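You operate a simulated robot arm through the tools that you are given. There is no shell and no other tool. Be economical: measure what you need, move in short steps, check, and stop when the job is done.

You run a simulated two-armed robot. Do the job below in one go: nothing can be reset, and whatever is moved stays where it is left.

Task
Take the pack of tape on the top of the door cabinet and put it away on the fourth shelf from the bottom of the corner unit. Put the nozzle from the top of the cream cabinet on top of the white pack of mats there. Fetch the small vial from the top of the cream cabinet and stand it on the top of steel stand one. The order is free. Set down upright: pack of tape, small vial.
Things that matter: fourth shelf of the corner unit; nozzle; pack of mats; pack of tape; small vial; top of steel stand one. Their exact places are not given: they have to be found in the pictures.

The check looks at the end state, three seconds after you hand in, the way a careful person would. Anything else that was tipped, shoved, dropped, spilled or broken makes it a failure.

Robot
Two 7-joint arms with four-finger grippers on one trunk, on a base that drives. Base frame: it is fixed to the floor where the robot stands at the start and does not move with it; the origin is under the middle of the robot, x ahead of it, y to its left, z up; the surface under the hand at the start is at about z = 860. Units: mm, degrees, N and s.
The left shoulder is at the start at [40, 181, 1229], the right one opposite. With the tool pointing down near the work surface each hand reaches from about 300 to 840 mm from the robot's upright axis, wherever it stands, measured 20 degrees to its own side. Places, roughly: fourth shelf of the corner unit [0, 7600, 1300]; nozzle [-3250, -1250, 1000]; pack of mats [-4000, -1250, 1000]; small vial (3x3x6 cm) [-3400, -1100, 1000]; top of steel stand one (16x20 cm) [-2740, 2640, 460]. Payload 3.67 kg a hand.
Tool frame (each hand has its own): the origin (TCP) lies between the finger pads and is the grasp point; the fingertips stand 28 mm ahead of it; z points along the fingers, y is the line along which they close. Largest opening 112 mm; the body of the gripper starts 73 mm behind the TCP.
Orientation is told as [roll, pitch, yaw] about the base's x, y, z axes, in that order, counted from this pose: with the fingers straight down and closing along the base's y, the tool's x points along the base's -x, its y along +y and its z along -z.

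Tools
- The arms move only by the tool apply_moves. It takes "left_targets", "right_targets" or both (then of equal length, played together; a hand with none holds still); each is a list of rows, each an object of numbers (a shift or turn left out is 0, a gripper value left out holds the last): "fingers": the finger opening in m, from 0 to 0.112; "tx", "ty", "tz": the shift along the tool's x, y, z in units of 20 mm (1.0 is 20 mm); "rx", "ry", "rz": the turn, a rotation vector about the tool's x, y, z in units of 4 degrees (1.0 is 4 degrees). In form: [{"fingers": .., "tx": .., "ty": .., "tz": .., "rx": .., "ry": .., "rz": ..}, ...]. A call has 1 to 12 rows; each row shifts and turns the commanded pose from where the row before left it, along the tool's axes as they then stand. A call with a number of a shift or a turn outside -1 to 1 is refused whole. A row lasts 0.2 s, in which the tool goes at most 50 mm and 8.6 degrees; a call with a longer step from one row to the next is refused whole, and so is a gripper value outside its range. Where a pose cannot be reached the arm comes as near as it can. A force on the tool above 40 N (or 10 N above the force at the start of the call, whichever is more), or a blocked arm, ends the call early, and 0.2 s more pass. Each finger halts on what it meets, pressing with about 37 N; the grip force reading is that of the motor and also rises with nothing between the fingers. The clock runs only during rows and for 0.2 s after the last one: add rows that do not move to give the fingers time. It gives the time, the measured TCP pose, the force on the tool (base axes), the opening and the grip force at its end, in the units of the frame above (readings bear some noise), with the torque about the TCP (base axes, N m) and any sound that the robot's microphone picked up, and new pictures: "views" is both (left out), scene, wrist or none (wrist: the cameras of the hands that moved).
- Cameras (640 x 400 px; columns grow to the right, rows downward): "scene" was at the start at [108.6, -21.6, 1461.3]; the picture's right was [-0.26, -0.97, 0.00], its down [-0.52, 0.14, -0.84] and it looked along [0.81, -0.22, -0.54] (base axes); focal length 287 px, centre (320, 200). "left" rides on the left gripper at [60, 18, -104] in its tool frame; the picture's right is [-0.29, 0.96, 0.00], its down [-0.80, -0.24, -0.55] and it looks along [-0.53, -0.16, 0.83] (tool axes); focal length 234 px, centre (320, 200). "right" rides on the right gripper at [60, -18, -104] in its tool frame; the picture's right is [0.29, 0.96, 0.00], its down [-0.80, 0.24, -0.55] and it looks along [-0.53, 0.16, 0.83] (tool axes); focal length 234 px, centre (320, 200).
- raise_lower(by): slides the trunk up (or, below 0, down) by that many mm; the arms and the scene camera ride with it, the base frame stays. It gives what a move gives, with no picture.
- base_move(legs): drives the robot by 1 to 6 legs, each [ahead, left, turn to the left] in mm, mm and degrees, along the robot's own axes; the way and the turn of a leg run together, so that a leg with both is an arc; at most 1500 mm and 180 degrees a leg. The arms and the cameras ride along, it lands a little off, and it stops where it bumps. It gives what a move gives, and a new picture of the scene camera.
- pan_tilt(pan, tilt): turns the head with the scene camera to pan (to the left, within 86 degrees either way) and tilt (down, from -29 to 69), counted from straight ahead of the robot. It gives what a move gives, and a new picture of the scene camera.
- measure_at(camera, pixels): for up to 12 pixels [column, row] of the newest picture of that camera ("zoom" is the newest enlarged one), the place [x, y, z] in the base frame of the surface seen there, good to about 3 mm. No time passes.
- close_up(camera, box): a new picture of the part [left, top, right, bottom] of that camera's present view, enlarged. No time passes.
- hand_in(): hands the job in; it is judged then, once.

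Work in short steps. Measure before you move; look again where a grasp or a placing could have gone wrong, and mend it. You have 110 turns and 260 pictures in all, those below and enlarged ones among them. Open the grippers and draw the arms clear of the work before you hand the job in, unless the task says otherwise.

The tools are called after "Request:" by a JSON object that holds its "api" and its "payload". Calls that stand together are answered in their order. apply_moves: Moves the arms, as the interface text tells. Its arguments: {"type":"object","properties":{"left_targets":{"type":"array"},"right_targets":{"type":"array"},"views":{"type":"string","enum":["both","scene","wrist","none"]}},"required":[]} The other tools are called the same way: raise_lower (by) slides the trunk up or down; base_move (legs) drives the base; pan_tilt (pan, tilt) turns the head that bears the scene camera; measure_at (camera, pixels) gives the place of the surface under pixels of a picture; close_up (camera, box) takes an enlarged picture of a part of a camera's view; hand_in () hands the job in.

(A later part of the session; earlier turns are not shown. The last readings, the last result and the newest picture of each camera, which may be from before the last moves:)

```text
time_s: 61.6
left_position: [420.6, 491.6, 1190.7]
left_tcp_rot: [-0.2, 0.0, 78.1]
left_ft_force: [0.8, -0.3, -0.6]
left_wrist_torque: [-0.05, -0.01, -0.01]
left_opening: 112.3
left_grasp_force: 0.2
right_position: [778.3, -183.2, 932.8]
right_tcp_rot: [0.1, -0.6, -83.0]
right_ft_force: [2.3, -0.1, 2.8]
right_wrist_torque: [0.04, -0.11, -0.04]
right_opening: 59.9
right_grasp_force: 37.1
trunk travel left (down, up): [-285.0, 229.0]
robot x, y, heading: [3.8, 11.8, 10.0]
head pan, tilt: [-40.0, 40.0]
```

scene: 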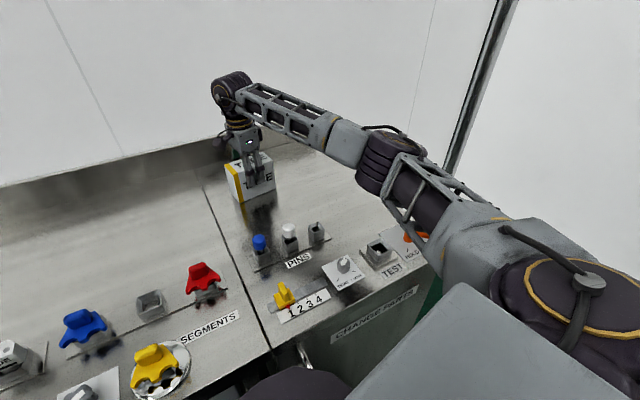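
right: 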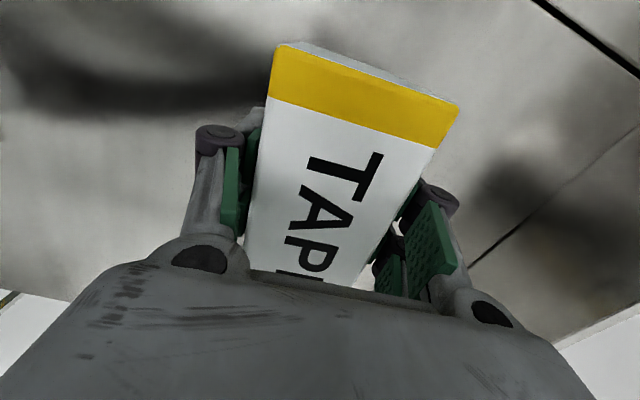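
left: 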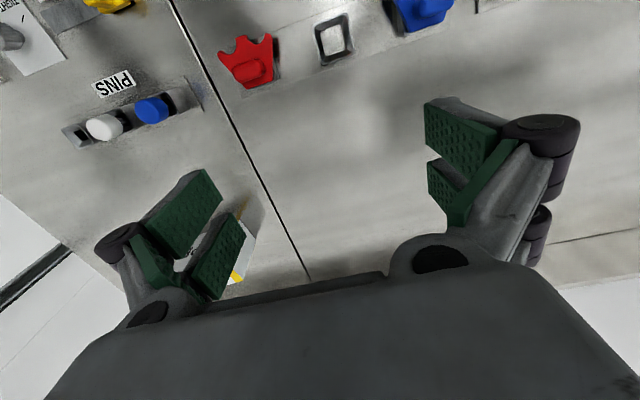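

Gripped: opening 60 mm at 37 N. I lift with the trunk and turn the hand back to the robot's forward direction, to set the pack down lengthwise for a tilted regrasp.

Request:
{"api": "raise_lower", "payload": {"by": 80}}

Request:
{"api": "apply_moves", "payload": {"right_targets": [{"rz": -1}, {"rz": -1}, {"rz": -1}, {"rz": -1}, {"rz": -1}, {"rz": -1}, {"rz": -1}, {"rz": -1}, {"rz": -1}, {"rz": -1}, {"rz": -1}, {"rz": -1}], "views": "scene"}}

Request:
{"api": "apply_moves", "payload": {"right_targets": [{"rz": -1}, {"rz": -1}, {"rz": -1}, {"rz": -1}, {"rz": -1}, {"rz": -1}, {"rz": -1}, {"rz": -1}, {"rz": -1}, {"rz": -1}, {"rz": -1, "tx": 1, "ty": -0.25}, {"rz": -0.25, "tx": 1, "ty": -0.25}], "views": "both"}}

```text
time_s: 62.7
left_position: [420.9, 492.0, 1270.1]
left_tcp_rot: [0.0, -0.1, 78.0]
left_ft_force: [1.2, 0.1, 0.3]
left_wrist_torque: [-0.01, 0.01, 0.0]
left_opening: 111.6
left_grasp_force: 0.0
right_position: [778.7, -183.6, 1010.5]
right_tcp_rot: [-0.1, -0.6, -83.1]
right_ft_force: [0.3, 0.4, -2.8]
right_wrist_torque: [0.0, 0.0, 0.01]
right_opening: 59.8
right_grasp_force: 36.6
trunk travel left (down, up): [-365.0, 149.0]
robot x, y, heading: [10.6, 15.7, 10.2]
head pan, tilt: [-40.0, 40.0]
```

```text
time_s: 65.3
left_position: [420.6, 490.9, 1270.4]
left_tcp_rot: [-0.1, 0.0, 78.0]
left_ft_force: [0.8, -0.3, -0.9]
left_wrist_torque: [-0.01, 0.0, -0.01]
left_opening: 112.2
left_grasp_force: 0.0
right_position: [777.3, -184.1, 1010.2]
right_tcp_rot: [-0.6, -0.4, -35.1]
right_ft_force: [-0.1, -0.1, -2.4]
right_wrist_torque: [0.01, 0.03, 0.0]
right_opening: 59.6
right_grasp_force: 37.2
trunk travel left (down, up): [-365.0, 149.0]
robot x, y, heading: [6.7, 13.3, 9.8]
head pan, tilt: [-40.0, 40.0]
```

scene: 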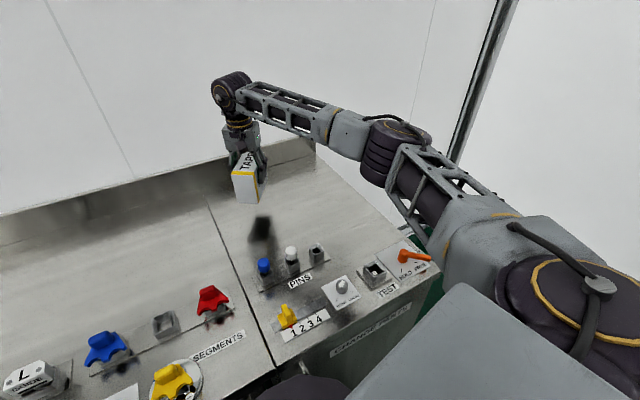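

```text
time_s: 67.9
left_position: [420.8, 490.8, 1270.7]
left_tcp_rot: [0.0, 0.0, 77.9]
left_ft_force: [0.0, 0.2, 0.9]
left_wrist_torque: [0.05, -0.01, 0.01]
left_opening: 112.0
left_grasp_force: 0.1
right_position: [738.8, -198.0, 1012.0]
right_tcp_rot: [-0.5, 0.1, 10.0]
right_ft_force: [-0.9, 0.9, -2.9]
right_wrist_torque: [0.01, 0.02, 0.01]
right_opening: 59.5
right_grasp_force: 36.8
trunk travel left (down, up): [-365.0, 149.0]
robot x, y, heading: [6.4, 18.2, 9.8]
head pan, tilt: [-40.0, 40.0]
```

scene: 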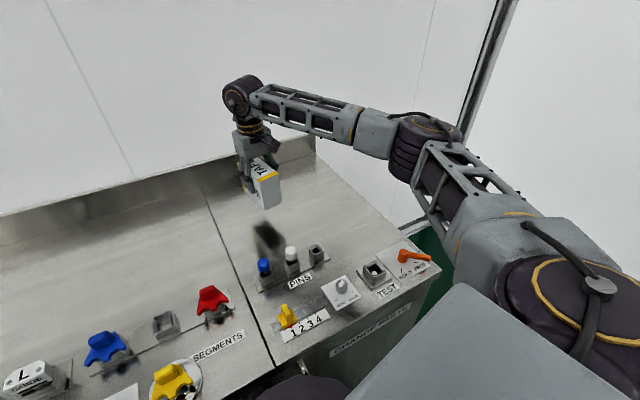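
right: 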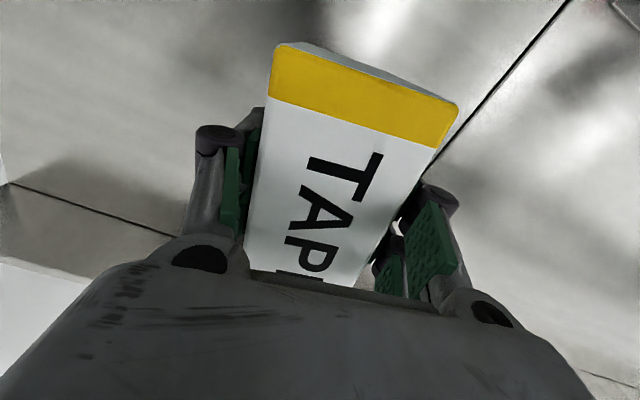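

I set the pack down (trunk -79), release, and lift off.

Request:
{"api": "raise_lower", "payload": {"by": -79}}

Request:
{"api": "apply_moves", "payload": {"right_targets": [{"fingers": 0.07}, {"fingers": 0.112}, {"fingers": 0.112}, {"fingers": 0.112}], "views": "wrist"}}

Request:
{"api": "raise_lower", "payload": {"by": 90}}

```text
time_s: 69.1
left_position: [421.2, 492.2, 1191.7]
left_tcp_rot: [-0.1, 0.0, 78.0]
left_ft_force: [0.8, 0.2, -0.2]
left_wrist_torque: [0.01, 0.03, 0.01]
left_opening: 111.9
left_grasp_force: 0.0
right_position: [737.1, -197.3, 932.1]
right_tcp_rot: [-0.6, 0.1, 9.9]
right_ft_force: [-2.2, 0.0, 0.8]
right_wrist_torque: [0.15, -0.15, 0.07]
right_opening: 59.7
right_grasp_force: 37.1
trunk travel left (down, up): [-286.0, 228.0]
robot x, y, heading: [10.1, 12.0, 10.0]
head pan, tilt: [-40.0, 40.0]
```

```text
time_s: 70.1
left_position: [420.6, 491.9, 1191.4]
left_tcp_rot: [-0.1, 0.1, 78.0]
left_ft_force: [0.1, 0.2, 0.5]
left_wrist_torque: [-0.02, 0.0, 0.01]
left_opening: 112.0
left_grasp_force: 0.0
right_position: [738.9, -198.1, 932.0]
right_tcp_rot: [-0.6, 0.1, 10.0]
right_ft_force: [-0.1, 0.1, -0.6]
right_wrist_torque: [-0.02, -0.01, 0.02]
right_opening: 111.9
right_grasp_force: 0.0
trunk travel left (down, up): [-286.0, 228.0]
robot x, y, heading: [6.1, 19.7, 10.3]
head pan, tilt: [-40.0, 40.0]
```

right: 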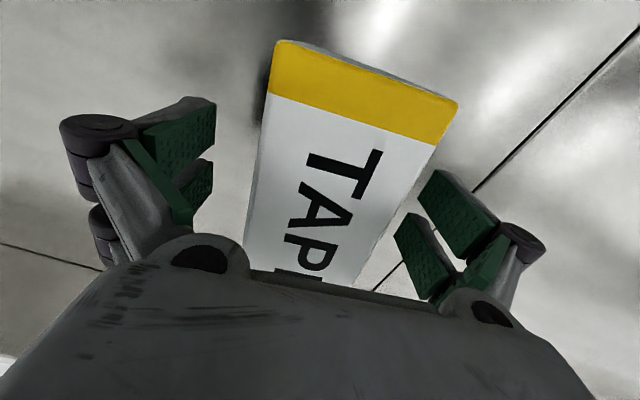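

```text
time_s: 71.3
left_position: [421.0, 491.2, 1281.3]
left_tcp_rot: [-0.1, 0.0, 78.0]
left_ft_force: [0.0, -0.3, -0.2]
left_wrist_torque: [-0.03, 0.01, 0.01]
left_opening: 112.1
left_grasp_force: 0.0
right_position: [737.7, -199.1, 1021.3]
right_tcp_rot: [-0.6, 0.1, 9.9]
right_ft_force: [0.4, -0.8, -0.2]
right_wrist_torque: [-0.02, -0.01, -0.02]
right_opening: 111.9
right_grasp_force: 0.1
trunk travel left (down, up): [-376.0, 138.0]
robot x, y, heading: [7.3, 13.8, 9.6]
head pan, tilt: [-40.0, 40.0]
```

Released cleanly. I draw the hand back 100 mm and tilt it 45° forward.

Request:
{"api": "apply_moves", "payload": {"right_targets": [{"tx": 1, "tz": -0.2}, {"tx": 1, "tz": -0.2}, {"tx": 1, "tz": -0.2}, {"tx": 1, "tz": -0.2}, {"tx": 1, "tz": -0.2}], "views": "none"}}

Request:
{"api": "apply_moves", "payload": {"right_targets": [{"ry": -0.95}, {"ry": -0.95}, {"ry": -0.95}, {"ry": -0.95}, {"ry": -0.95}, {"ry": -0.95}, {"ry": -0.95}, {"ry": -0.95}, {"ry": -0.95}, {"ry": -0.95}, {"ry": -0.95}, {"ry": -0.8}], "views": "both"}}

```text
time_s: 72.5
left_position: [420.3, 491.6, 1280.6]
left_tcp_rot: [-0.1, 0.0, 78.1]
left_ft_force: [-0.3, -0.4, 0.6]
left_wrist_torque: [0.0, -0.03, 0.03]
left_opening: 111.9
left_grasp_force: 0.0
right_position: [640.6, -215.6, 1043.4]
right_tcp_rot: [-0.6, -0.1, 10.1]
right_ft_force: [0.1, 0.0, -0.9]
right_wrist_torque: [0.02, -0.01, 0.02]
right_opening: 111.9
right_grasp_force: 0.2
trunk travel left (down, up): [-376.0, 138.0]
robot x, y, heading: [7.0, 16.1, 10.3]
head pan, tilt: [-40.0, 40.0]
```

```text
time_s: 75.2
left_position: [420.9, 491.1, 1281.0]
left_tcp_rot: [-0.1, -0.1, 78.0]
left_ft_force: [0.9, -0.4, -0.3]
left_wrist_torque: [0.0, 0.03, -0.03]
left_opening: 111.9
left_grasp_force: 0.0
right_position: [640.6, -215.5, 1043.5]
right_tcp_rot: [-0.9, -44.9, 10.6]
right_ft_force: [0.7, -0.4, -0.6]
right_wrist_torque: [0.01, 0.0, 0.01]
right_opening: 111.8
right_grasp_force: 0.1
trunk travel left (down, up): [-376.0, 138.0]
robot x, y, heading: [5.5, 16.2, 10.2]
head pan, tilt: [-40.0, 40.0]
```

scene: 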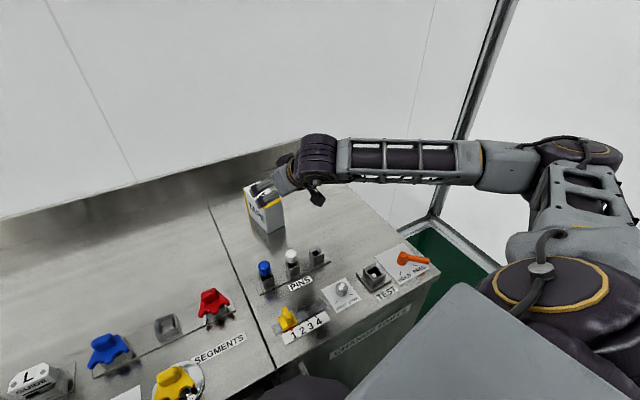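
right: 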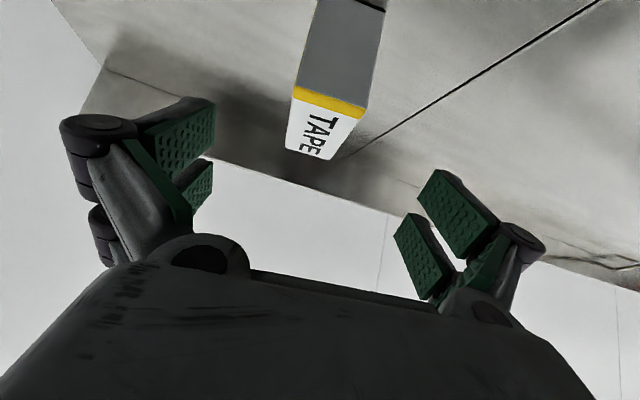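

The tilted hand lines up with the pack. I go in along the fingers, 148 mm, and close.

Request:
{"api": "apply_moves", "payload": {"right_targets": [{"tz": 0.9, "tx": 0.3}, {"tz": 0.9, "tx": 0.3}, {"tz": 0.9, "tx": 0.32}, {"tz": 0.95}, {"tz": 0.95}, {"tz": 0.95}, {"tz": 0.95}, {"tz": 0.92}, {}], "views": "both"}}

```text
time_s: 77.2
left_position: [420.2, 491.2, 1280.5]
left_tcp_rot: [-0.1, 0.0, 78.0]
left_ft_force: [-1.0, 1.0, 0.4]
left_wrist_torque: [0.0, -0.01, 0.0]
left_opening: 111.8
left_grasp_force: 0.1
right_position: [731.2, -201.2, 924.4]
right_tcp_rot: [-0.9, -45.0, 10.6]
right_ft_force: [0.1, 0.5, -0.7]
right_wrist_torque: [0.02, 0.04, -0.02]
right_opening: 111.9
right_grasp_force: 0.1
trunk travel left (down, up): [-376.0, 138.0]
robot x, y, heading: [4.9, 16.6, 10.0]
head pan, tilt: [-40.0, 40.0]
```

scene: 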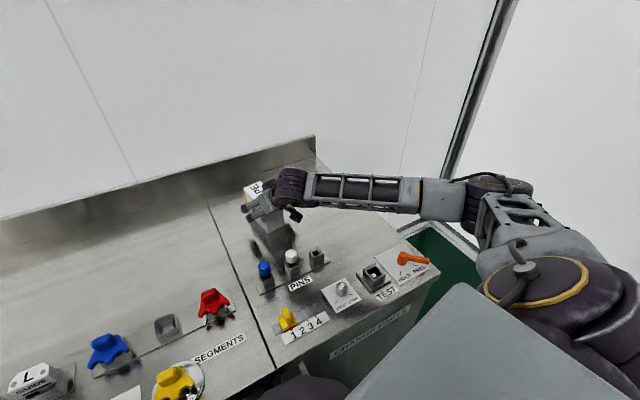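
right: 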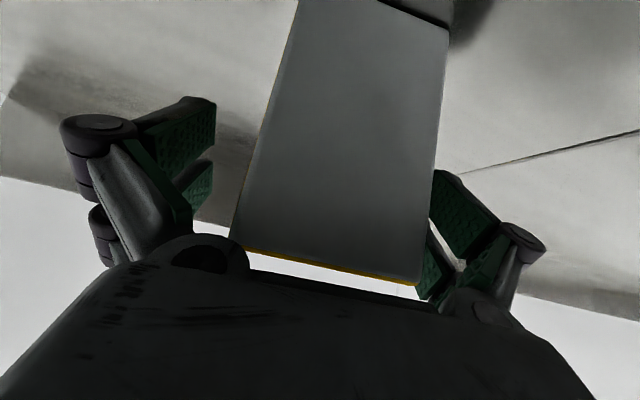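

The pack is between the fingers. I close, then lift with the trunk.

Request:
{"api": "apply_moves", "payload": {"right_targets": [{"fingers": 0.03}, {"fingers": 0.03}, {"fingers": 0.03}, {"fingers": 0.03}], "views": "none"}}

Request:
{"api": "raise_lower", "payload": {"by": 130}}

Request:
{"api": "apply_moves", "payload": {"right_targets": [{"tx": 0.7, "tz": -0.7}, {"tx": 0.7, "tz": -0.7}, {"tx": 0.7, "tz": -0.7}, {"tx": 0.7, "tz": -0.7}, {"tx": 0.7, "tz": -0.7}, {"tx": 0.7, "tz": -0.7}], "views": "both"}}

```text
time_s: 78.2
left_position: [418.6, 492.3, 1280.3]
left_tcp_rot: [-0.1, 0.0, 78.0]
left_ft_force: [-0.7, -0.3, 0.5]
left_wrist_torque: [-0.01, 0.01, -0.05]
left_opening: 112.1
left_grasp_force: 0.0
right_position: [730.8, -199.5, 925.1]
right_tcp_rot: [-0.9, -45.0, 10.5]
right_ft_force: [-2.8, -0.4, 6.2]
right_wrist_torque: [-0.08, 0.43, -0.08]
right_opening: 72.7
right_grasp_force: 36.9
trunk travel left (down, up): [-376.0, 138.0]
robot x, y, heading: [5.5, 16.7, 10.0]
head pan, tilt: [-40.0, 40.0]
```

```text
time_s: 79.7
left_position: [421.0, 491.8, 1411.2]
left_tcp_rot: [0.0, 0.0, 78.0]
left_ft_force: [0.4, 0.1, 1.6]
left_wrist_torque: [0.02, 0.01, -0.01]
left_opening: 112.1
left_grasp_force: 0.1
right_position: [730.6, -200.5, 1054.7]
right_tcp_rot: [-0.8, -44.9, 10.5]
right_ft_force: [-0.1, 0.4, -1.8]
right_wrist_torque: [-0.01, 0.07, 0.0]
right_opening: 71.9
right_grasp_force: 36.9
trunk travel left (down, up): [-506.0, 8.0]
robot x, y, heading: [4.8, 12.7, 10.1]
head pan, tilt: [-40.0, 40.0]
```

```text
time_s: 81.1
left_position: [420.1, 492.0, 1411.9]
left_tcp_rot: [-0.2, 0.0, 78.0]
left_ft_force: [-1.0, -0.5, 0.0]
left_wrist_torque: [0.02, -0.01, -0.04]
left_opening: 112.1
left_grasp_force: 0.1
right_position: [613.5, -223.1, 1054.4]
right_tcp_rot: [-0.8, -45.0, 10.5]
right_ft_force: [0.2, -0.6, -2.1]
right_wrist_torque: [0.0, 0.04, 0.03]
right_opening: 71.3
right_grasp_force: 36.8
trunk travel left (down, up): [-506.0, 8.0]
robot x, y, heading: [6.1, 21.0, 10.1]
head pan, tilt: [-40.0, 40.0]
```

scene: 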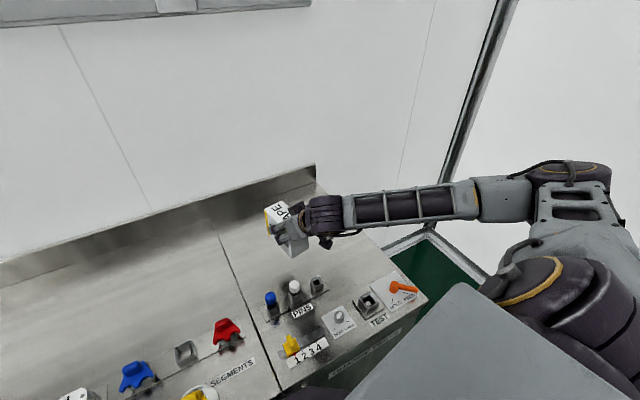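
right: 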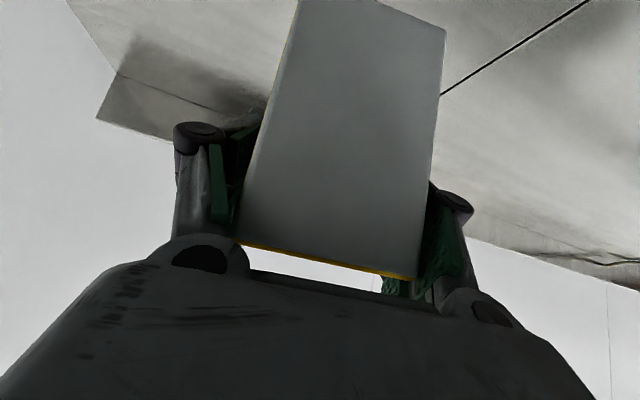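

The opening reads 71 mm and creeps, although the pack is 60 mm wide: the finger knuckles hold its corner, not the pads. I put it back down and regrasp 28 mm shallower.

Request:
{"api": "apply_moves", "payload": {"right_targets": [{"tx": -0.7, "tz": 0.7}, {"tx": -0.7, "tz": 0.7}, {"tx": -0.7, "tz": 0.7}, {"tx": -0.7, "tz": 0.7}, {"tx": -0.7, "tz": 0.7}, {"tx": -0.7, "tz": 0.7}], "views": "none"}}

Request:
{"api": "raise_lower", "payload": {"by": -128}}

```text
time_s: 82.5
left_position: [422.6, 491.6, 1409.9]
left_tcp_rot: [0.0, 0.0, 78.1]
left_ft_force: [-0.1, 0.0, 0.2]
left_wrist_torque: [0.02, 0.02, 0.03]
left_opening: 111.9
left_grasp_force: 0.1
right_position: [731.5, -201.0, 1052.3]
right_tcp_rot: [-1.0, -44.9, 10.7]
right_ft_force: [-0.4, 0.2, -3.0]
right_wrist_torque: [-0.01, 0.03, -0.01]
right_opening: 70.6
right_grasp_force: 36.9
trunk travel left (down, up): [-506.0, 8.0]
robot x, y, heading: [7.5, 16.8, 10.1]
head pan, tilt: [-40.0, 40.0]
```

```text
time_s: 84.1
left_position: [420.2, 491.3, 1283.6]
left_tcp_rot: [-0.1, 0.0, 78.0]
left_ft_force: [0.2, 0.0, -0.9]
left_wrist_torque: [-0.01, -0.03, 0.0]
left_opening: 111.9
left_grasp_force: 0.0
right_position: [729.6, -200.4, 927.0]
right_tcp_rot: [-0.8, -45.1, 10.5]
right_ft_force: [-1.3, 0.6, 0.4]
right_wrist_torque: [0.01, -0.07, 0.03]
right_opening: 70.4
right_grasp_force: 37.1
trunk travel left (down, up): [-378.0, 136.0]
robot x, y, heading: [6.6, 18.7, 10.2]
head pan, tilt: [-40.0, 40.0]
```

Contact shows (force 0.4 instead of -2). I open and look.

Request:
{"api": "apply_moves", "payload": {"right_targets": [{"fingers": 0.08}, {"fingers": 0.112}, {"fingers": 0.112}, {"fingers": 0.112}], "views": "both"}}

```text
time_s: 85.1
left_position: [420.2, 492.2, 1282.0]
left_tcp_rot: [-0.1, 0.0, 78.0]
left_ft_force: [-0.4, 0.2, -0.4]
left_wrist_torque: [-0.01, 0.02, 0.0]
left_opening: 111.9
left_grasp_force: 0.1
right_position: [728.7, -200.9, 926.3]
right_tcp_rot: [-0.8, -44.9, 10.5]
right_ft_force: [-0.5, -0.2, 0.5]
right_wrist_torque: [0.01, -0.02, 0.0]
right_opening: 112.0
right_grasp_force: 0.0
trunk travel left (down, up): [-378.0, 136.0]
robot x, y, heading: [2.7, 13.8, 10.4]
head pan, tilt: [-40.0, 40.0]
```

scene: 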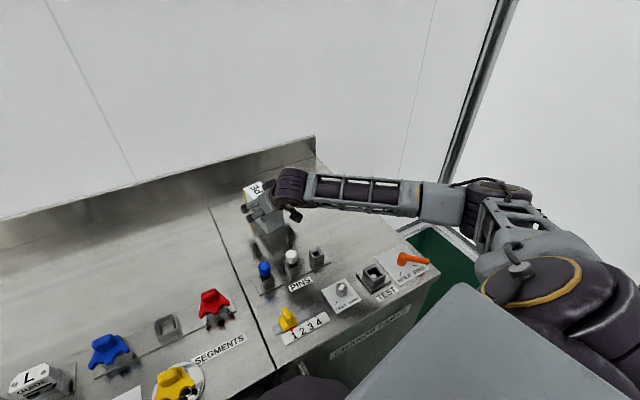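
right: 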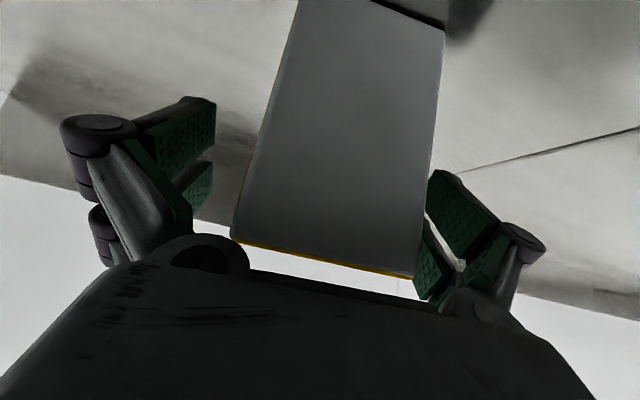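

Request:
{"api": "apply_moves", "payload": {"right_targets": [{"tz": -0.7}, {"tz": -0.7}, {"fingers": 0.03}, {"fingers": 0.03}, {"fingers": 0.03}, {"fingers": 0.03}], "views": "wrist"}}

```text
time_s: 86.5
left_position: [420.0, 491.5, 1282.9]
left_tcp_rot: [-0.1, 0.0, 78.0]
left_ft_force: [-0.7, -0.2, 0.0]
left_wrist_torque: [-0.02, 0.02, 0.02]
left_opening: 112.1
left_grasp_force: 0.0
right_position: [709.8, -203.4, 946.1]
right_tcp_rot: [-0.8, -44.9, 10.5]
right_ft_force: [-0.8, -0.3, 1.0]
right_wrist_torque: [0.04, 0.17, 0.03]
right_opening: 59.5
right_grasp_force: 37.4
trunk travel left (down, up): [-378.0, 136.0]
robot x, y, heading: [7.4, 18.4, 10.0]
head pan, tilt: [-40.0, 40.0]
```

right: 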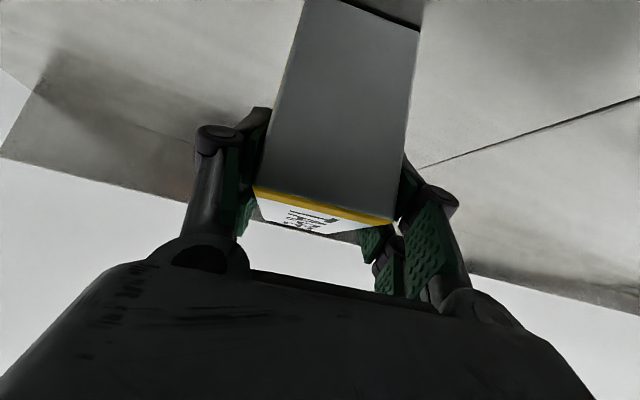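

Now 59.5 mm on the pads. I lift and draw back.

Request:
{"api": "raise_lower", "payload": {"by": 130}}

Request:
{"api": "apply_moves", "payload": {"right_targets": [{"tx": 0.7, "tz": -0.7}, {"tx": 0.7, "tz": -0.7}, {"tx": 0.7, "tz": -0.7}, {"tx": 0.7, "tz": -0.7}, {"tx": 0.7, "tz": -0.7}, {"tx": 0.7, "tz": -0.7}, {"tx": 0.7, "tz": -0.7}, {"tx": 0.7, "tz": -0.7}, {"tx": 0.7, "tz": -0.7}, {"tx": 0.7, "tz": -0.7}, {"tx": 0.7, "tz": -0.7}, {"tx": 0.7, "tz": -0.7}], "views": "scene"}}

```text
time_s: 88.1
left_position: [421.5, 491.6, 1413.3]
left_tcp_rot: [0.0, -0.1, 77.9]
left_ft_force: [0.4, 0.3, -0.3]
left_wrist_torque: [-0.02, 0.01, 0.0]
left_opening: 112.1
left_grasp_force: 0.2
right_position: [711.1, -203.6, 1076.2]
right_tcp_rot: [-0.9, -44.9, 10.5]
right_ft_force: [0.1, -0.8, -3.2]
right_wrist_torque: [-0.01, 0.05, 0.0]
right_opening: 59.7
right_grasp_force: 37.3
trunk travel left (down, up): [-508.0, 6.0]
robot x, y, heading: [9.2, 16.1, 10.1]
head pan, tilt: [-40.0, 40.0]
```

```text
time_s: 90.7
left_position: [420.2, 490.6, 1413.4]
left_tcp_rot: [-0.1, -0.1, 78.0]
left_ft_force: [-0.4, -1.0, -0.5]
left_wrist_torque: [0.03, -0.01, 0.0]
left_opening: 112.0
left_grasp_force: 0.0
right_position: [495.2, -246.2, 1069.0]
right_tcp_rot: [-1.0, -44.2, 10.6]
right_ft_force: [7.2, 1.6, 7.1]
right_wrist_torque: [-0.09, 0.81, 0.01]
right_opening: 59.7
right_grasp_force: 37.7
right hand out of reach, approached as far as the arm can: row 11, 12
trunk travel left (down, up): [-508.0, 6.0]
robot x, y, heading: [7.9, 15.4, 10.3]
head pan, tilt: [-40.0, 40.0]
```

scene: 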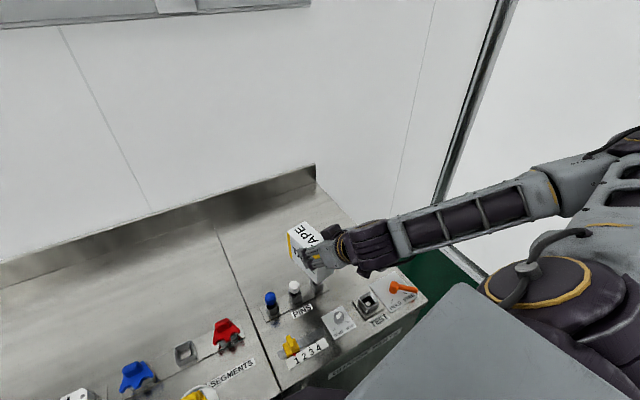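

A force of 7 N appeared at the limit of folding the wrist. I go forward 40 mm again.

Request:
{"api": "apply_moves", "payload": {"right_targets": [{"tx": -0.7, "tz": 0.7}, {"tx": -0.7, "tz": 0.7}, {"tx": -0.7, "tz": 0.7}], "views": "wrist"}}

```text
time_s: 91.5
left_position: [420.5, 491.0, 1412.1]
left_tcp_rot: [0.0, 0.1, 78.0]
left_ft_force: [0.0, -0.2, -0.2]
left_wrist_torque: [-0.02, -0.01, -0.01]
left_opening: 112.1
left_grasp_force: 0.1
right_position: [558.2, -235.0, 1074.2]
right_tcp_rot: [-0.8, -44.8, 10.5]
right_ft_force: [0.0, -0.2, -2.9]
right_wrist_torque: [-0.02, 0.07, -0.02]
right_opening: 59.6
right_grasp_force: 36.8
trunk travel left (down, up): [-508.0, 6.0]
robot x, y, heading: [9.8, 16.8, 10.0]
head pan, tilt: [-40.0, 40.0]
```

right: 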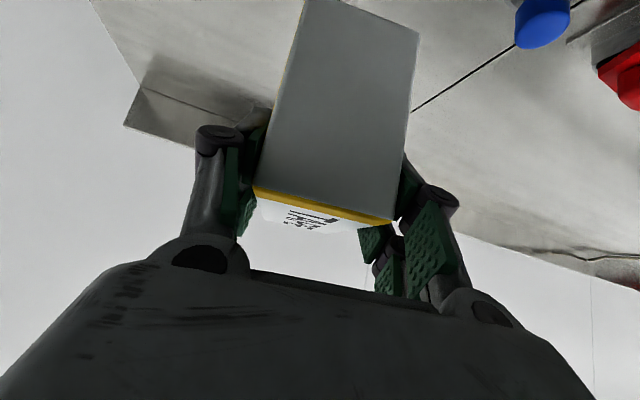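

Firm grip. I back away 350 mm and turn left to face the corner unit.

Request:
{"api": "pan_tilt", "payload": {"pan": 80, "tilt": 20}}

Request:
{"api": "base_move", "payload": {"legs": [[-350, 0, 0], [0, 0, 80]]}}

Request:
{"api": "pan_tilt", "payload": {"pan": 0, "tilt": 15}}

```text
time_s: 93.5
left_position: [419.9, 491.7, 1413.1]
left_tcp_rot: [-0.1, 0.0, 78.0]
left_ft_force: [-0.3, -0.5, -0.3]
left_wrist_torque: [-0.01, -0.03, 0.03]
left_opening: 112.0
left_grasp_force: 0.1
right_position: [557.9, -235.2, 1075.1]
right_tcp_rot: [-0.8, -44.9, 10.5]
right_ft_force: [0.6, -0.4, -2.9]
right_wrist_torque: [0.0, 0.09, 0.0]
right_opening: 59.7
right_grasp_force: 37.1
trunk travel left (down, up): [-508.0, 6.0]
robot x, y, heading: [4.5, 16.7, 10.0]
head pan, tilt: [80.0, 20.0]
```

scene: 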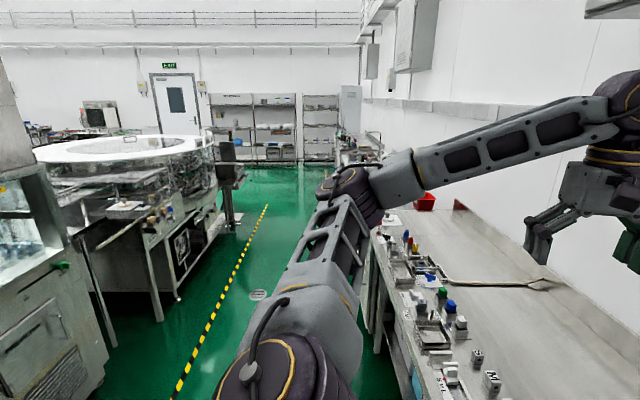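

```text
time_s: 99.6
left_position: [-734.9, 445.6, 1412.8]
left_tcp_rot: [-0.1, 0.1, 157.8]
left_ft_force: [-0.1, -0.2, -0.7]
left_wrist_torque: [-0.01, -0.01, 0.01]
left_opening: 112.0
left_grasp_force: 0.0
right_position: [5.1, 454.8, 1075.1]
right_tcp_rot: [-0.8, -45.0, 90.5]
right_ft_force: [-0.9, -0.4, -2.2]
right_wrist_torque: [-0.05, -0.02, 0.03]
right_opening: 59.9
right_grasp_force: 37.0
trunk travel left (down, up): [-508.0, 6.0]
robot x, y, heading: [-339.1, -45.4, 90.1]
head pan, tilt: [80.0, 20.0]
```

scene: 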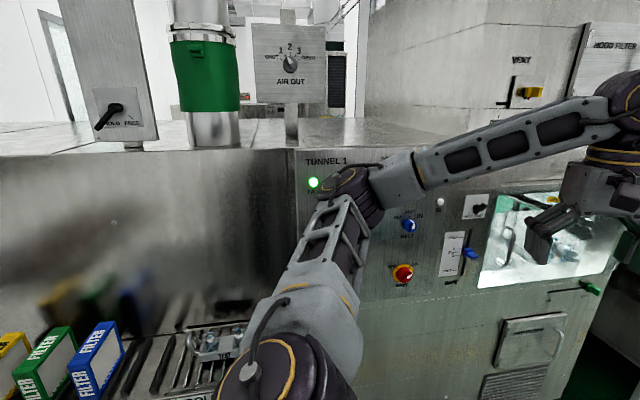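

```text
time_s: 101.1
left_position: [-735.5, 445.2, 1413.6]
left_tcp_rot: [-0.1, 0.0, 157.9]
left_ft_force: [0.2, 0.1, 0.6]
left_wrist_torque: [0.0, 0.01, 0.01]
left_opening: 111.9
left_grasp_force: 0.1
right_position: [3.9, 452.7, 1074.3]
right_tcp_rot: [-0.8, -44.9, 90.4]
right_ft_force: [0.0, -0.6, -2.1]
right_wrist_torque: [-0.11, 0.02, -0.01]
right_opening: 59.5
right_grasp_force: 36.9
trunk travel left (down, up): [-508.0, 6.0]
robot x, y, heading: [-342.1, -46.1, 90.1]
head pan, tilt: [0.0, 15.0]
```

scene: 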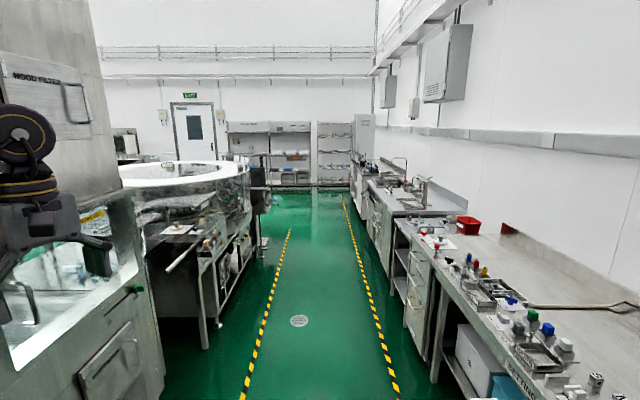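

The aisle runs straight ahead. I measure its edges and the machine on the left beside my left hand.

Request:
{"api": "measure_at", "payload": {"camera": "scene", "pixels": [[245, 375], [395, 385], [270, 300], [362, 260], [130, 250], [125, 215], [250, 215], [205, 250], [262, 240], [365, 215], [410, 240], [435, 345]]}}

```text
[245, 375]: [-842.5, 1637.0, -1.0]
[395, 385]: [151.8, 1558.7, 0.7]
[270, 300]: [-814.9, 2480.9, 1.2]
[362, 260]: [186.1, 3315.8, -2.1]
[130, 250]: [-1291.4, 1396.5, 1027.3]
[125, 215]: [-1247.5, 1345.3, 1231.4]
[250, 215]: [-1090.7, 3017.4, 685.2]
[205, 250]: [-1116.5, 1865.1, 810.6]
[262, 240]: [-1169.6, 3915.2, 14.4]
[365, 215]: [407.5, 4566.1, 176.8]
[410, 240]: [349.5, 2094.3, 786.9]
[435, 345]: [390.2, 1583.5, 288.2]
```

The aisle is clear from x≈-840 to 170. I drive 5.8 m along it with a small shift right.

Request:
{"api": "base_move", "payload": {"legs": [[1500, 0, 0], [1500, 0, 0], [1500, 0, 0], [1300, 0, 0], [0, -100, 0]]}}

```text
time_s: 130.3
left_position: [-611.1, 6233.7, 1412.2]
left_tcp_rot: [-0.1, 0.2, 158.1]
left_ft_force: [1.1, 0.9, -0.2]
left_wrist_torque: [0.02, -0.01, 0.0]
left_opening: 111.8
left_grasp_force: 0.0
right_position: [126.7, 6243.4, 1076.0]
right_tcp_rot: [-1.0, -44.9, 90.7]
right_ft_force: [-0.3, 0.5, -3.3]
right_wrist_torque: [-0.05, -0.06, -0.01]
right_opening: 59.7
right_grasp_force: 36.7
trunk travel left (down, up): [-508.0, 6.0]
robot x, y, heading: [-212.5, 5742.6, 90.1]
head pan, tilt: [0.0, 15.0]
```

scene: 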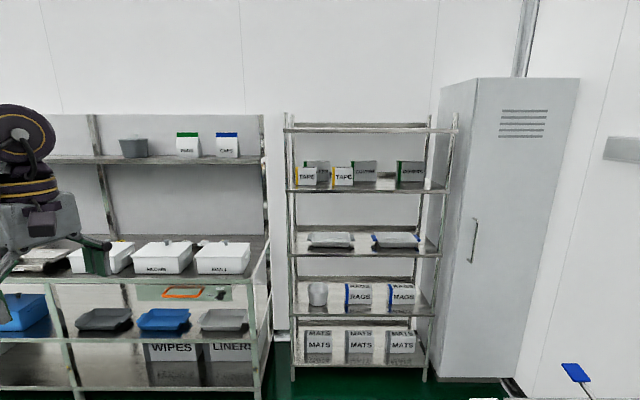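

The corner unit is ahead, clear spot between/before the covers. I raise the hand 335 mm.

Request:
{"api": "apply_moves", "payload": {"right_targets": [{"tx": -0.7, "tz": -0.7}, {"tx": -0.7, "tz": -0.7}, {"tx": -0.7, "tz": -0.7}, {"tx": -0.7, "tz": -0.7}, {"tx": -0.7, "tz": -0.7}, {"tx": -0.7, "tz": -0.7}, {"tx": -0.7, "tz": -0.7}, {"tx": -0.7, "tz": -0.7}, {"tx": -0.7, "tz": -0.7}, {"tx": -0.7, "tz": -0.7}, {"tx": -0.7, "tz": -0.7}, {"tx": -0.7, "tz": -0.7}], "views": "none"}}

Request:
{"api": "apply_moves", "payload": {"right_targets": [{"tx": -0.7, "tz": -0.7}, {"tx": -0.7, "tz": -0.7}, {"tx": -0.7, "tz": -0.7}, {"tx": -0.7, "tz": -0.7}, {"tx": -0.7, "tz": -0.7}], "views": "both"}}

```text
time_s: 132.9
left_position: [-609.0, 6233.9, 1412.6]
left_tcp_rot: [-0.1, 0.0, 158.2]
left_ft_force: [0.3, -0.7, -0.9]
left_wrist_torque: [-0.03, 0.03, -0.03]
left_opening: 112.1
left_grasp_force: 0.0
right_position: [128.8, 6243.9, 1315.3]
right_tcp_rot: [-0.7, -44.8, 90.6]
right_ft_force: [-0.2, -0.2, -2.7]
right_wrist_torque: [-0.08, -0.01, -0.01]
right_opening: 59.6
right_grasp_force: 37.4
trunk travel left (down, up): [-508.0, 6.0]
robot x, y, heading: [-214.1, 5742.5, 90.0]
head pan, tilt: [0.0, 15.0]
```

```text
time_s: 134.1
left_position: [-608.5, 6233.9, 1412.5]
left_tcp_rot: [-0.1, 0.0, 158.1]
left_ft_force: [1.0, 0.1, 0.0]
left_wrist_torque: [0.02, -0.01, -0.04]
left_opening: 111.9
left_grasp_force: 0.0
right_position: [128.1, 6244.3, 1412.2]
right_tcp_rot: [-0.9, -44.9, 90.6]
right_ft_force: [-0.5, 0.2, -1.9]
right_wrist_torque: [-0.1, 0.01, 0.03]
right_opening: 59.7
right_grasp_force: 37.4
trunk travel left (down, up): [-508.0, 6.0]
robot x, y, heading: [-209.5, 5742.0, 90.1]
head pan, tilt: [0.0, 15.0]
```

scene: 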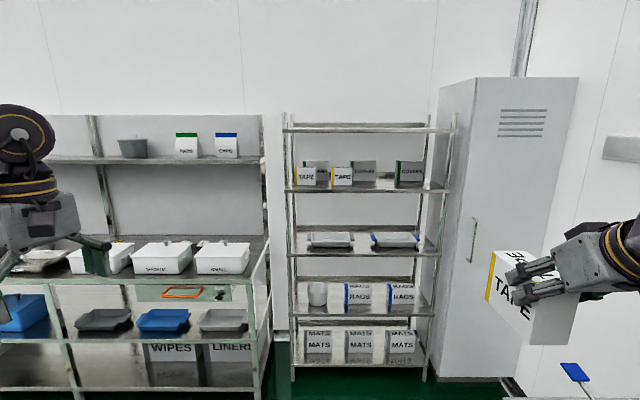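
right: 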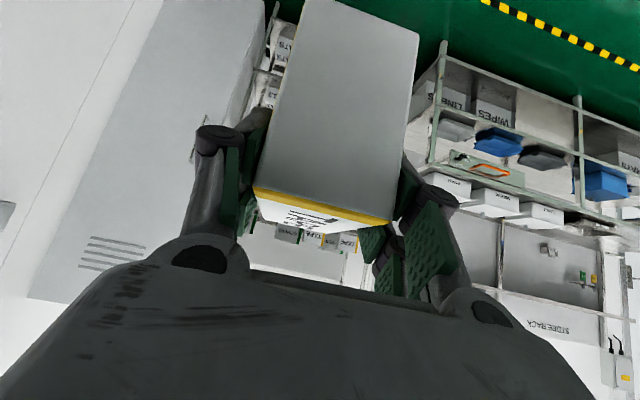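

I measure the shelf again from here, and the pack in my hand.

Request:
{"api": "close_up", "payload": {"camera": "scene", "box": [280, 115, 460, 205]}}

Request:
{"api": "measure_at", "payload": {"camera": "scene", "pixels": [[370, 189], [386, 181], [410, 172], [365, 168], [343, 176], [305, 177], [370, 131], [505, 250], [486, 295], [530, 315], [545, 340], [440, 260]]}}

```text
3.56 times, centred on (370, 160) of scene
```

zoom: 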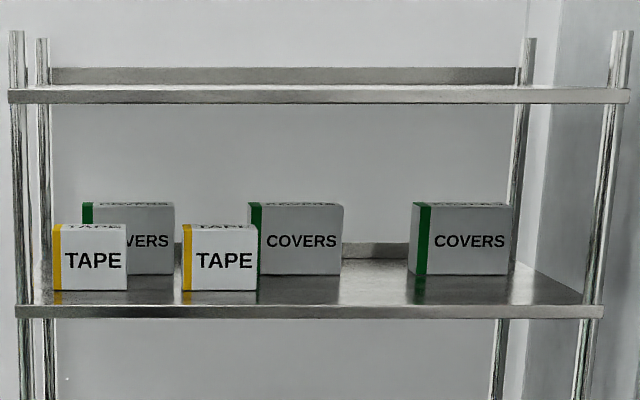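

```text
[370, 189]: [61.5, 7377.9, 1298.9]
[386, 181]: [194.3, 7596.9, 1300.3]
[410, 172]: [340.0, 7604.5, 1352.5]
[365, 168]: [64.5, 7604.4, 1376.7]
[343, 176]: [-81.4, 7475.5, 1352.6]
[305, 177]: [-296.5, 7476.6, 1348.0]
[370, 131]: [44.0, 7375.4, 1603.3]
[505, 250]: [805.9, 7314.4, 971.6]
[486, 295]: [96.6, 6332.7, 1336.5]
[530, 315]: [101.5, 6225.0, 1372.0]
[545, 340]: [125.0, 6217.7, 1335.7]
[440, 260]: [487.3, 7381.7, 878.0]
```

The spot at x≈130, y≈7470 is free. I drive 1000 mm ahead, then finish with the arm.

Request:
{"api": "base_move", "payload": {"legs": [[1000, 0, 0]]}}

Request:
{"api": "pan_tilt", "payload": {"pan": -25, "tilt": 20}}

```text
time_s: 139.5
left_position: [-600.8, 7245.8, 1413.2]
left_tcp_rot: [-0.1, 0.0, 157.6]
left_ft_force: [-0.6, 0.2, 0.4]
left_wrist_torque: [-0.05, 0.02, 0.02]
left_opening: 111.9
left_grasp_force: 0.0
right_position: [134.7, 7248.3, 1411.4]
right_tcp_rot: [-0.8, -45.0, 90.1]
right_ft_force: [0.5, -0.3, -2.2]
right_wrist_torque: [-0.1, -0.02, 0.02]
right_opening: 59.5
right_grasp_force: 36.4
trunk travel left (down, up): [-508.0, 6.0]
robot x, y, heading: [-208.9, 6751.0, 89.4]
head pan, tilt: [0.0, 15.0]
```

scene: 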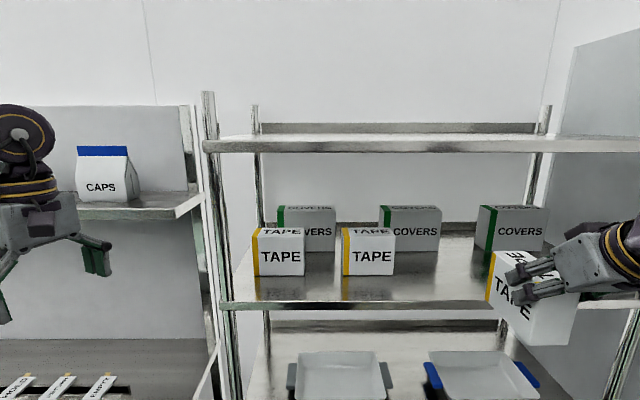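

```text
time_s: 140.4
left_position: [-601.1, 7246.1, 1412.6]
left_tcp_rot: [0.0, 0.0, 157.5]
left_ft_force: [-1.0, -0.6, -0.3]
left_wrist_torque: [0.01, 0.01, 0.02]
left_opening: 112.3
left_grasp_force: 0.0
right_position: [134.7, 7250.5, 1411.2]
right_tcp_rot: [-0.9, -44.9, 90.0]
right_ft_force: [0.0, 0.3, -3.2]
right_wrist_torque: [-0.07, -0.01, 0.02]
right_opening: 59.7
right_grasp_force: 37.2
trunk travel left (down, up): [-508.0, 6.0]
robot x, y, heading: [-213.8, 6751.3, 89.6]
head pan, tilt: [-25.0, 20.0]
```

scene: 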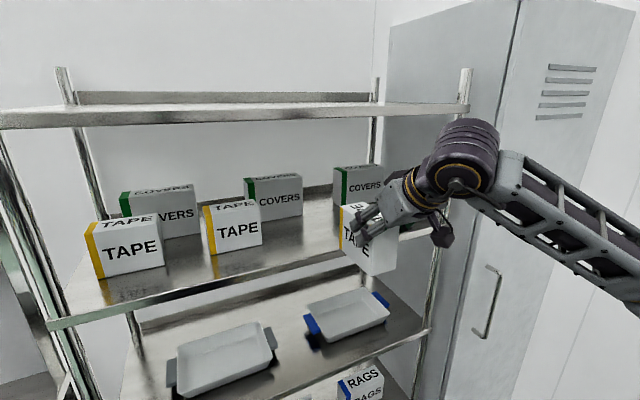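

Request:
{"api": "close_up", "payload": {"camera": "scene", "box": [320, 180, 420, 290]}}

Request:
{"api": "measure_at", "payload": {"camera": "scene", "pixels": [[341, 206], [343, 250], [368, 272], [394, 266], [300, 262], [260, 160], [460, 200]]}}

```text
3.64 times, centred on (370, 235) of scene
```

zoom: 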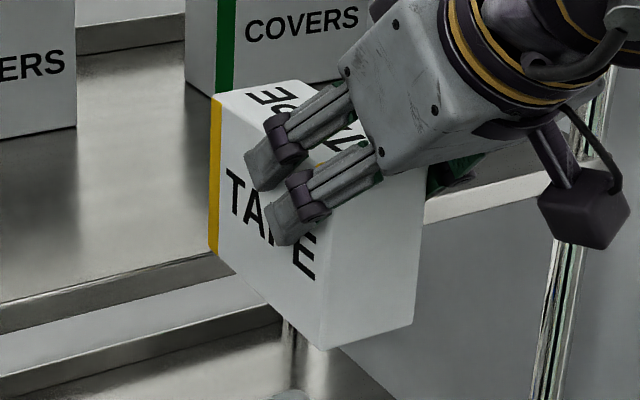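

```text
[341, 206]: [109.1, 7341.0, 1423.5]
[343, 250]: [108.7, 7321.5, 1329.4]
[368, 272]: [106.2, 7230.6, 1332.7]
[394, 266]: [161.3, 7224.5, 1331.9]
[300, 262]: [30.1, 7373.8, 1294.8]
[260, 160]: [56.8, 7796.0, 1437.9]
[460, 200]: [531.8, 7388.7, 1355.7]
```

The pack's bottom is at 1330, shelf at 1300. I move it forward 185 mm.

Request:
{"api": "apply_moves", "payload": {"right_targets": [{"tx": -0.7, "tz": 0.7}, {"tx": -0.7, "tz": 0.7}, {"tx": -0.7, "tz": 0.7}, {"tx": -0.7, "tz": 0.7}, {"tx": -0.7, "tz": 0.7}, {"tx": -0.7, "tz": 0.7}, {"tx": -0.7, "tz": 0.7}, {"tx": -0.7, "tz": 0.7}, {"tx": -0.7, "tz": 0.7}, {"tx": -0.24, "tz": 0.24}], "views": "scene"}}

```text
time_s: 142.6
left_position: [-600.9, 7246.6, 1413.6]
left_tcp_rot: [-0.1, 0.0, 157.6]
left_ft_force: [-0.2, -0.8, 0.0]
left_wrist_torque: [0.01, 0.0, 0.0]
left_opening: 111.9
left_grasp_force: 0.0
right_position: [137.0, 7435.6, 1409.8]
right_tcp_rot: [-0.8, -44.9, 90.0]
right_ft_force: [0.5, 0.0, -2.5]
right_wrist_torque: [-0.08, -0.01, -0.02]
right_opening: 59.9
right_grasp_force: 37.1
trunk travel left (down, up): [-508.0, 6.0]
robot x, y, heading: [-211.1, 6752.5, 89.7]
head pan, tilt: [-25.0, 20.0]
```

scene: 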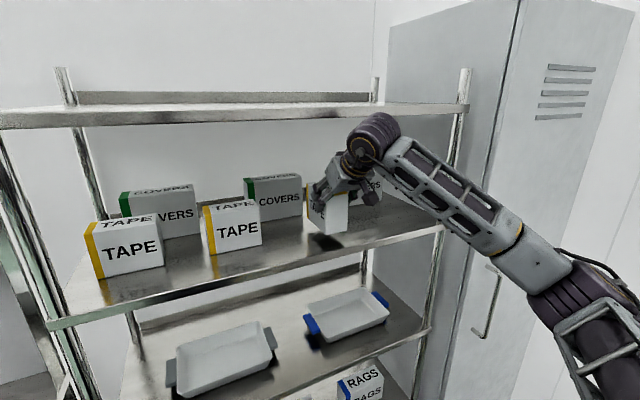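

It hangs above the shelf. I lower by the trunk 24 mm and then creep down by the arm until contact.

Request:
{"api": "raise_lower", "payload": {"by": -24}}

Request:
{"api": "apply_moves", "payload": {"right_targets": [{"tx": 0.08, "tz": 0.08}, {}], "views": "scene"}}

Request:
{"api": "close_up", "payload": {"camera": "scene", "box": [270, 160, 390, 260]}}

```text
time_s: 143.3
left_position: [-601.1, 7247.0, 1389.7]
left_tcp_rot: [-0.1, 0.1, 157.6]
left_ft_force: [-0.2, -0.9, -0.8]
left_wrist_torque: [0.02, 0.0, 0.03]
left_opening: 111.9
left_grasp_force: 0.1
right_position: [137.8, 7433.9, 1386.3]
right_tcp_rot: [-0.8, -44.8, 90.2]
right_ft_force: [-0.1, 0.3, -2.2]
right_wrist_torque: [-0.11, 0.0, -0.01]
right_opening: 59.7
right_grasp_force: 36.6
trunk travel left (down, up): [-484.0, 30.0]
robot x, y, heading: [-208.0, 6749.1, 89.5]
head pan, tilt: [-25.0, 20.0]
```

```text
time_s: 143.9
left_position: [-601.0, 7247.8, 1389.6]
left_tcp_rot: [-0.2, 0.0, 157.7]
left_ft_force: [0.4, 0.9, 0.7]
left_wrist_torque: [-0.04, -0.02, -0.02]
left_opening: 112.2
left_grasp_force: 0.0
right_position: [137.2, 7433.7, 1386.1]
right_tcp_rot: [-0.7, -45.0, 90.0]
right_ft_force: [0.7, 0.7, 1.2]
right_wrist_torque: [-0.18, 0.04, 0.01]
right_opening: 59.9
right_grasp_force: 37.2
trunk travel left (down, up): [-484.0, 30.0]
robot x, y, heading: [-208.5, 6751.8, 89.5]
head pan, tilt: [-25.0, 20.0]
```

scene: 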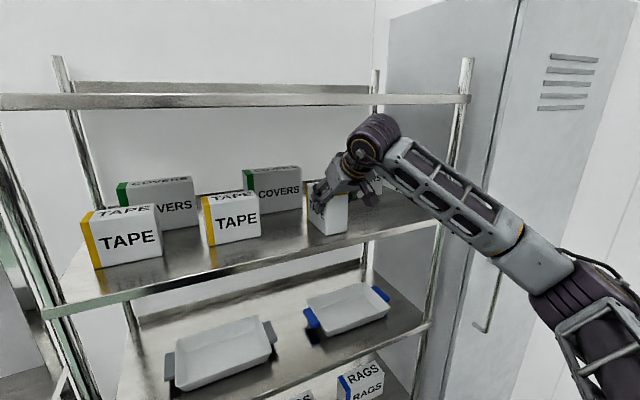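

```text
4.00 times, centred on (330, 210) of scene
```

zoom: 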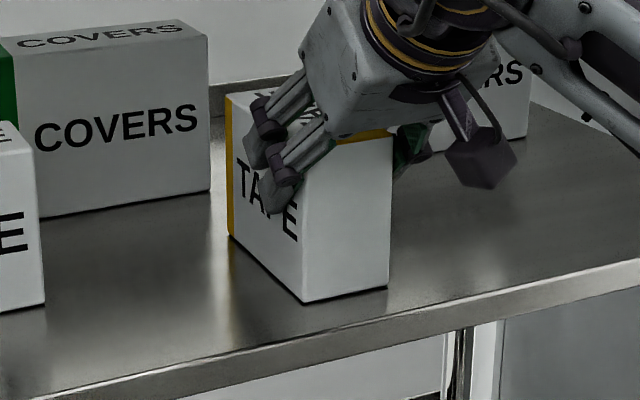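

Contact (force turned to +1 N) and the pack stands flat at its base. I release and withdraw along the fingers.

Request:
{"api": "apply_moves", "payload": {"right_targets": [{"fingers": 0.065}, {"fingers": 0.09}, {"fingers": 0.112}, {"fingers": 0.112}, {"fingers": 0.112}], "views": "none"}}

Request:
{"api": "apply_moves", "payload": {"right_targets": [{"tz": -0.8}, {"tz": -1}, {"tz": -1}, {"tz": -1}, {"tx": 0.7, "tz": -0.7}, {"tx": 0.7, "tz": -0.7}, {"tx": 0.7, "tz": -0.7}, {"tx": 0.7, "tz": -0.7}, {"tx": 0.7, "tz": -0.7}, {"tx": 0.7, "tz": -0.7}], "views": "scene"}}

Request:
{"api": "close_up", "payload": {"camera": "scene", "box": [200, 130, 440, 270]}}

```text
time_s: 145.1
left_position: [-602.2, 7246.9, 1389.8]
left_tcp_rot: [-0.1, 0.0, 157.6]
left_ft_force: [0.7, -1.1, -0.8]
left_wrist_torque: [-0.01, 0.0, 0.0]
left_opening: 111.9
left_grasp_force: 0.0
right_position: [136.9, 7435.4, 1386.4]
right_tcp_rot: [-0.7, -44.9, 90.1]
right_ft_force: [-0.1, -1.0, 0.2]
right_wrist_torque: [-0.02, -0.04, 0.01]
right_opening: 112.0
right_grasp_force: 0.2
trunk travel left (down, up): [-484.0, 30.0]
robot x, y, heading: [-209.0, 6754.5, 89.8]
head pan, tilt: [-25.0, 20.0]
```

```text
time_s: 147.3
left_position: [-601.4, 7244.7, 1389.3]
left_tcp_rot: [-0.1, 0.0, 157.6]
left_ft_force: [-0.1, 0.0, 0.1]
left_wrist_torque: [0.07, 0.02, 0.01]
left_opening: 112.1
left_grasp_force: 0.1
right_position: [134.7, 7260.8, 1440.2]
right_tcp_rot: [-0.7, -45.0, 90.0]
right_ft_force: [0.2, -0.2, 0.2]
right_wrist_torque: [-0.01, 0.02, -0.02]
right_opening: 112.2
right_grasp_force: 0.1
trunk travel left (down, up): [-484.0, 30.0]
robot x, y, heading: [-209.4, 6753.8, 89.7]
head pan, tilt: [-25.0, 20.0]
```

scene: 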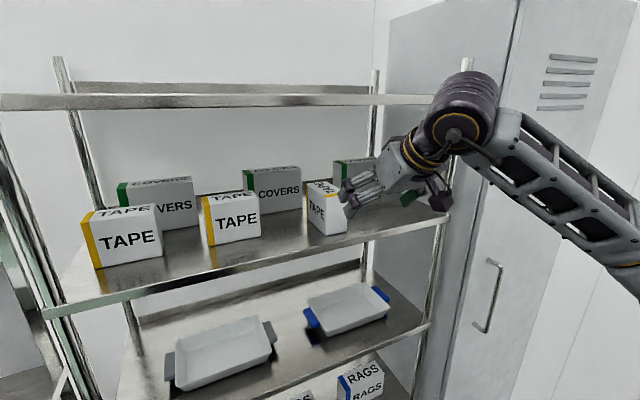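

```text
2.67 times, centred on (320, 200) of scene
```

zoom: 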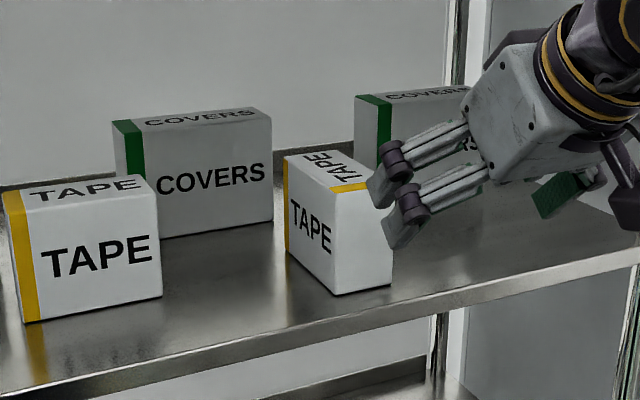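

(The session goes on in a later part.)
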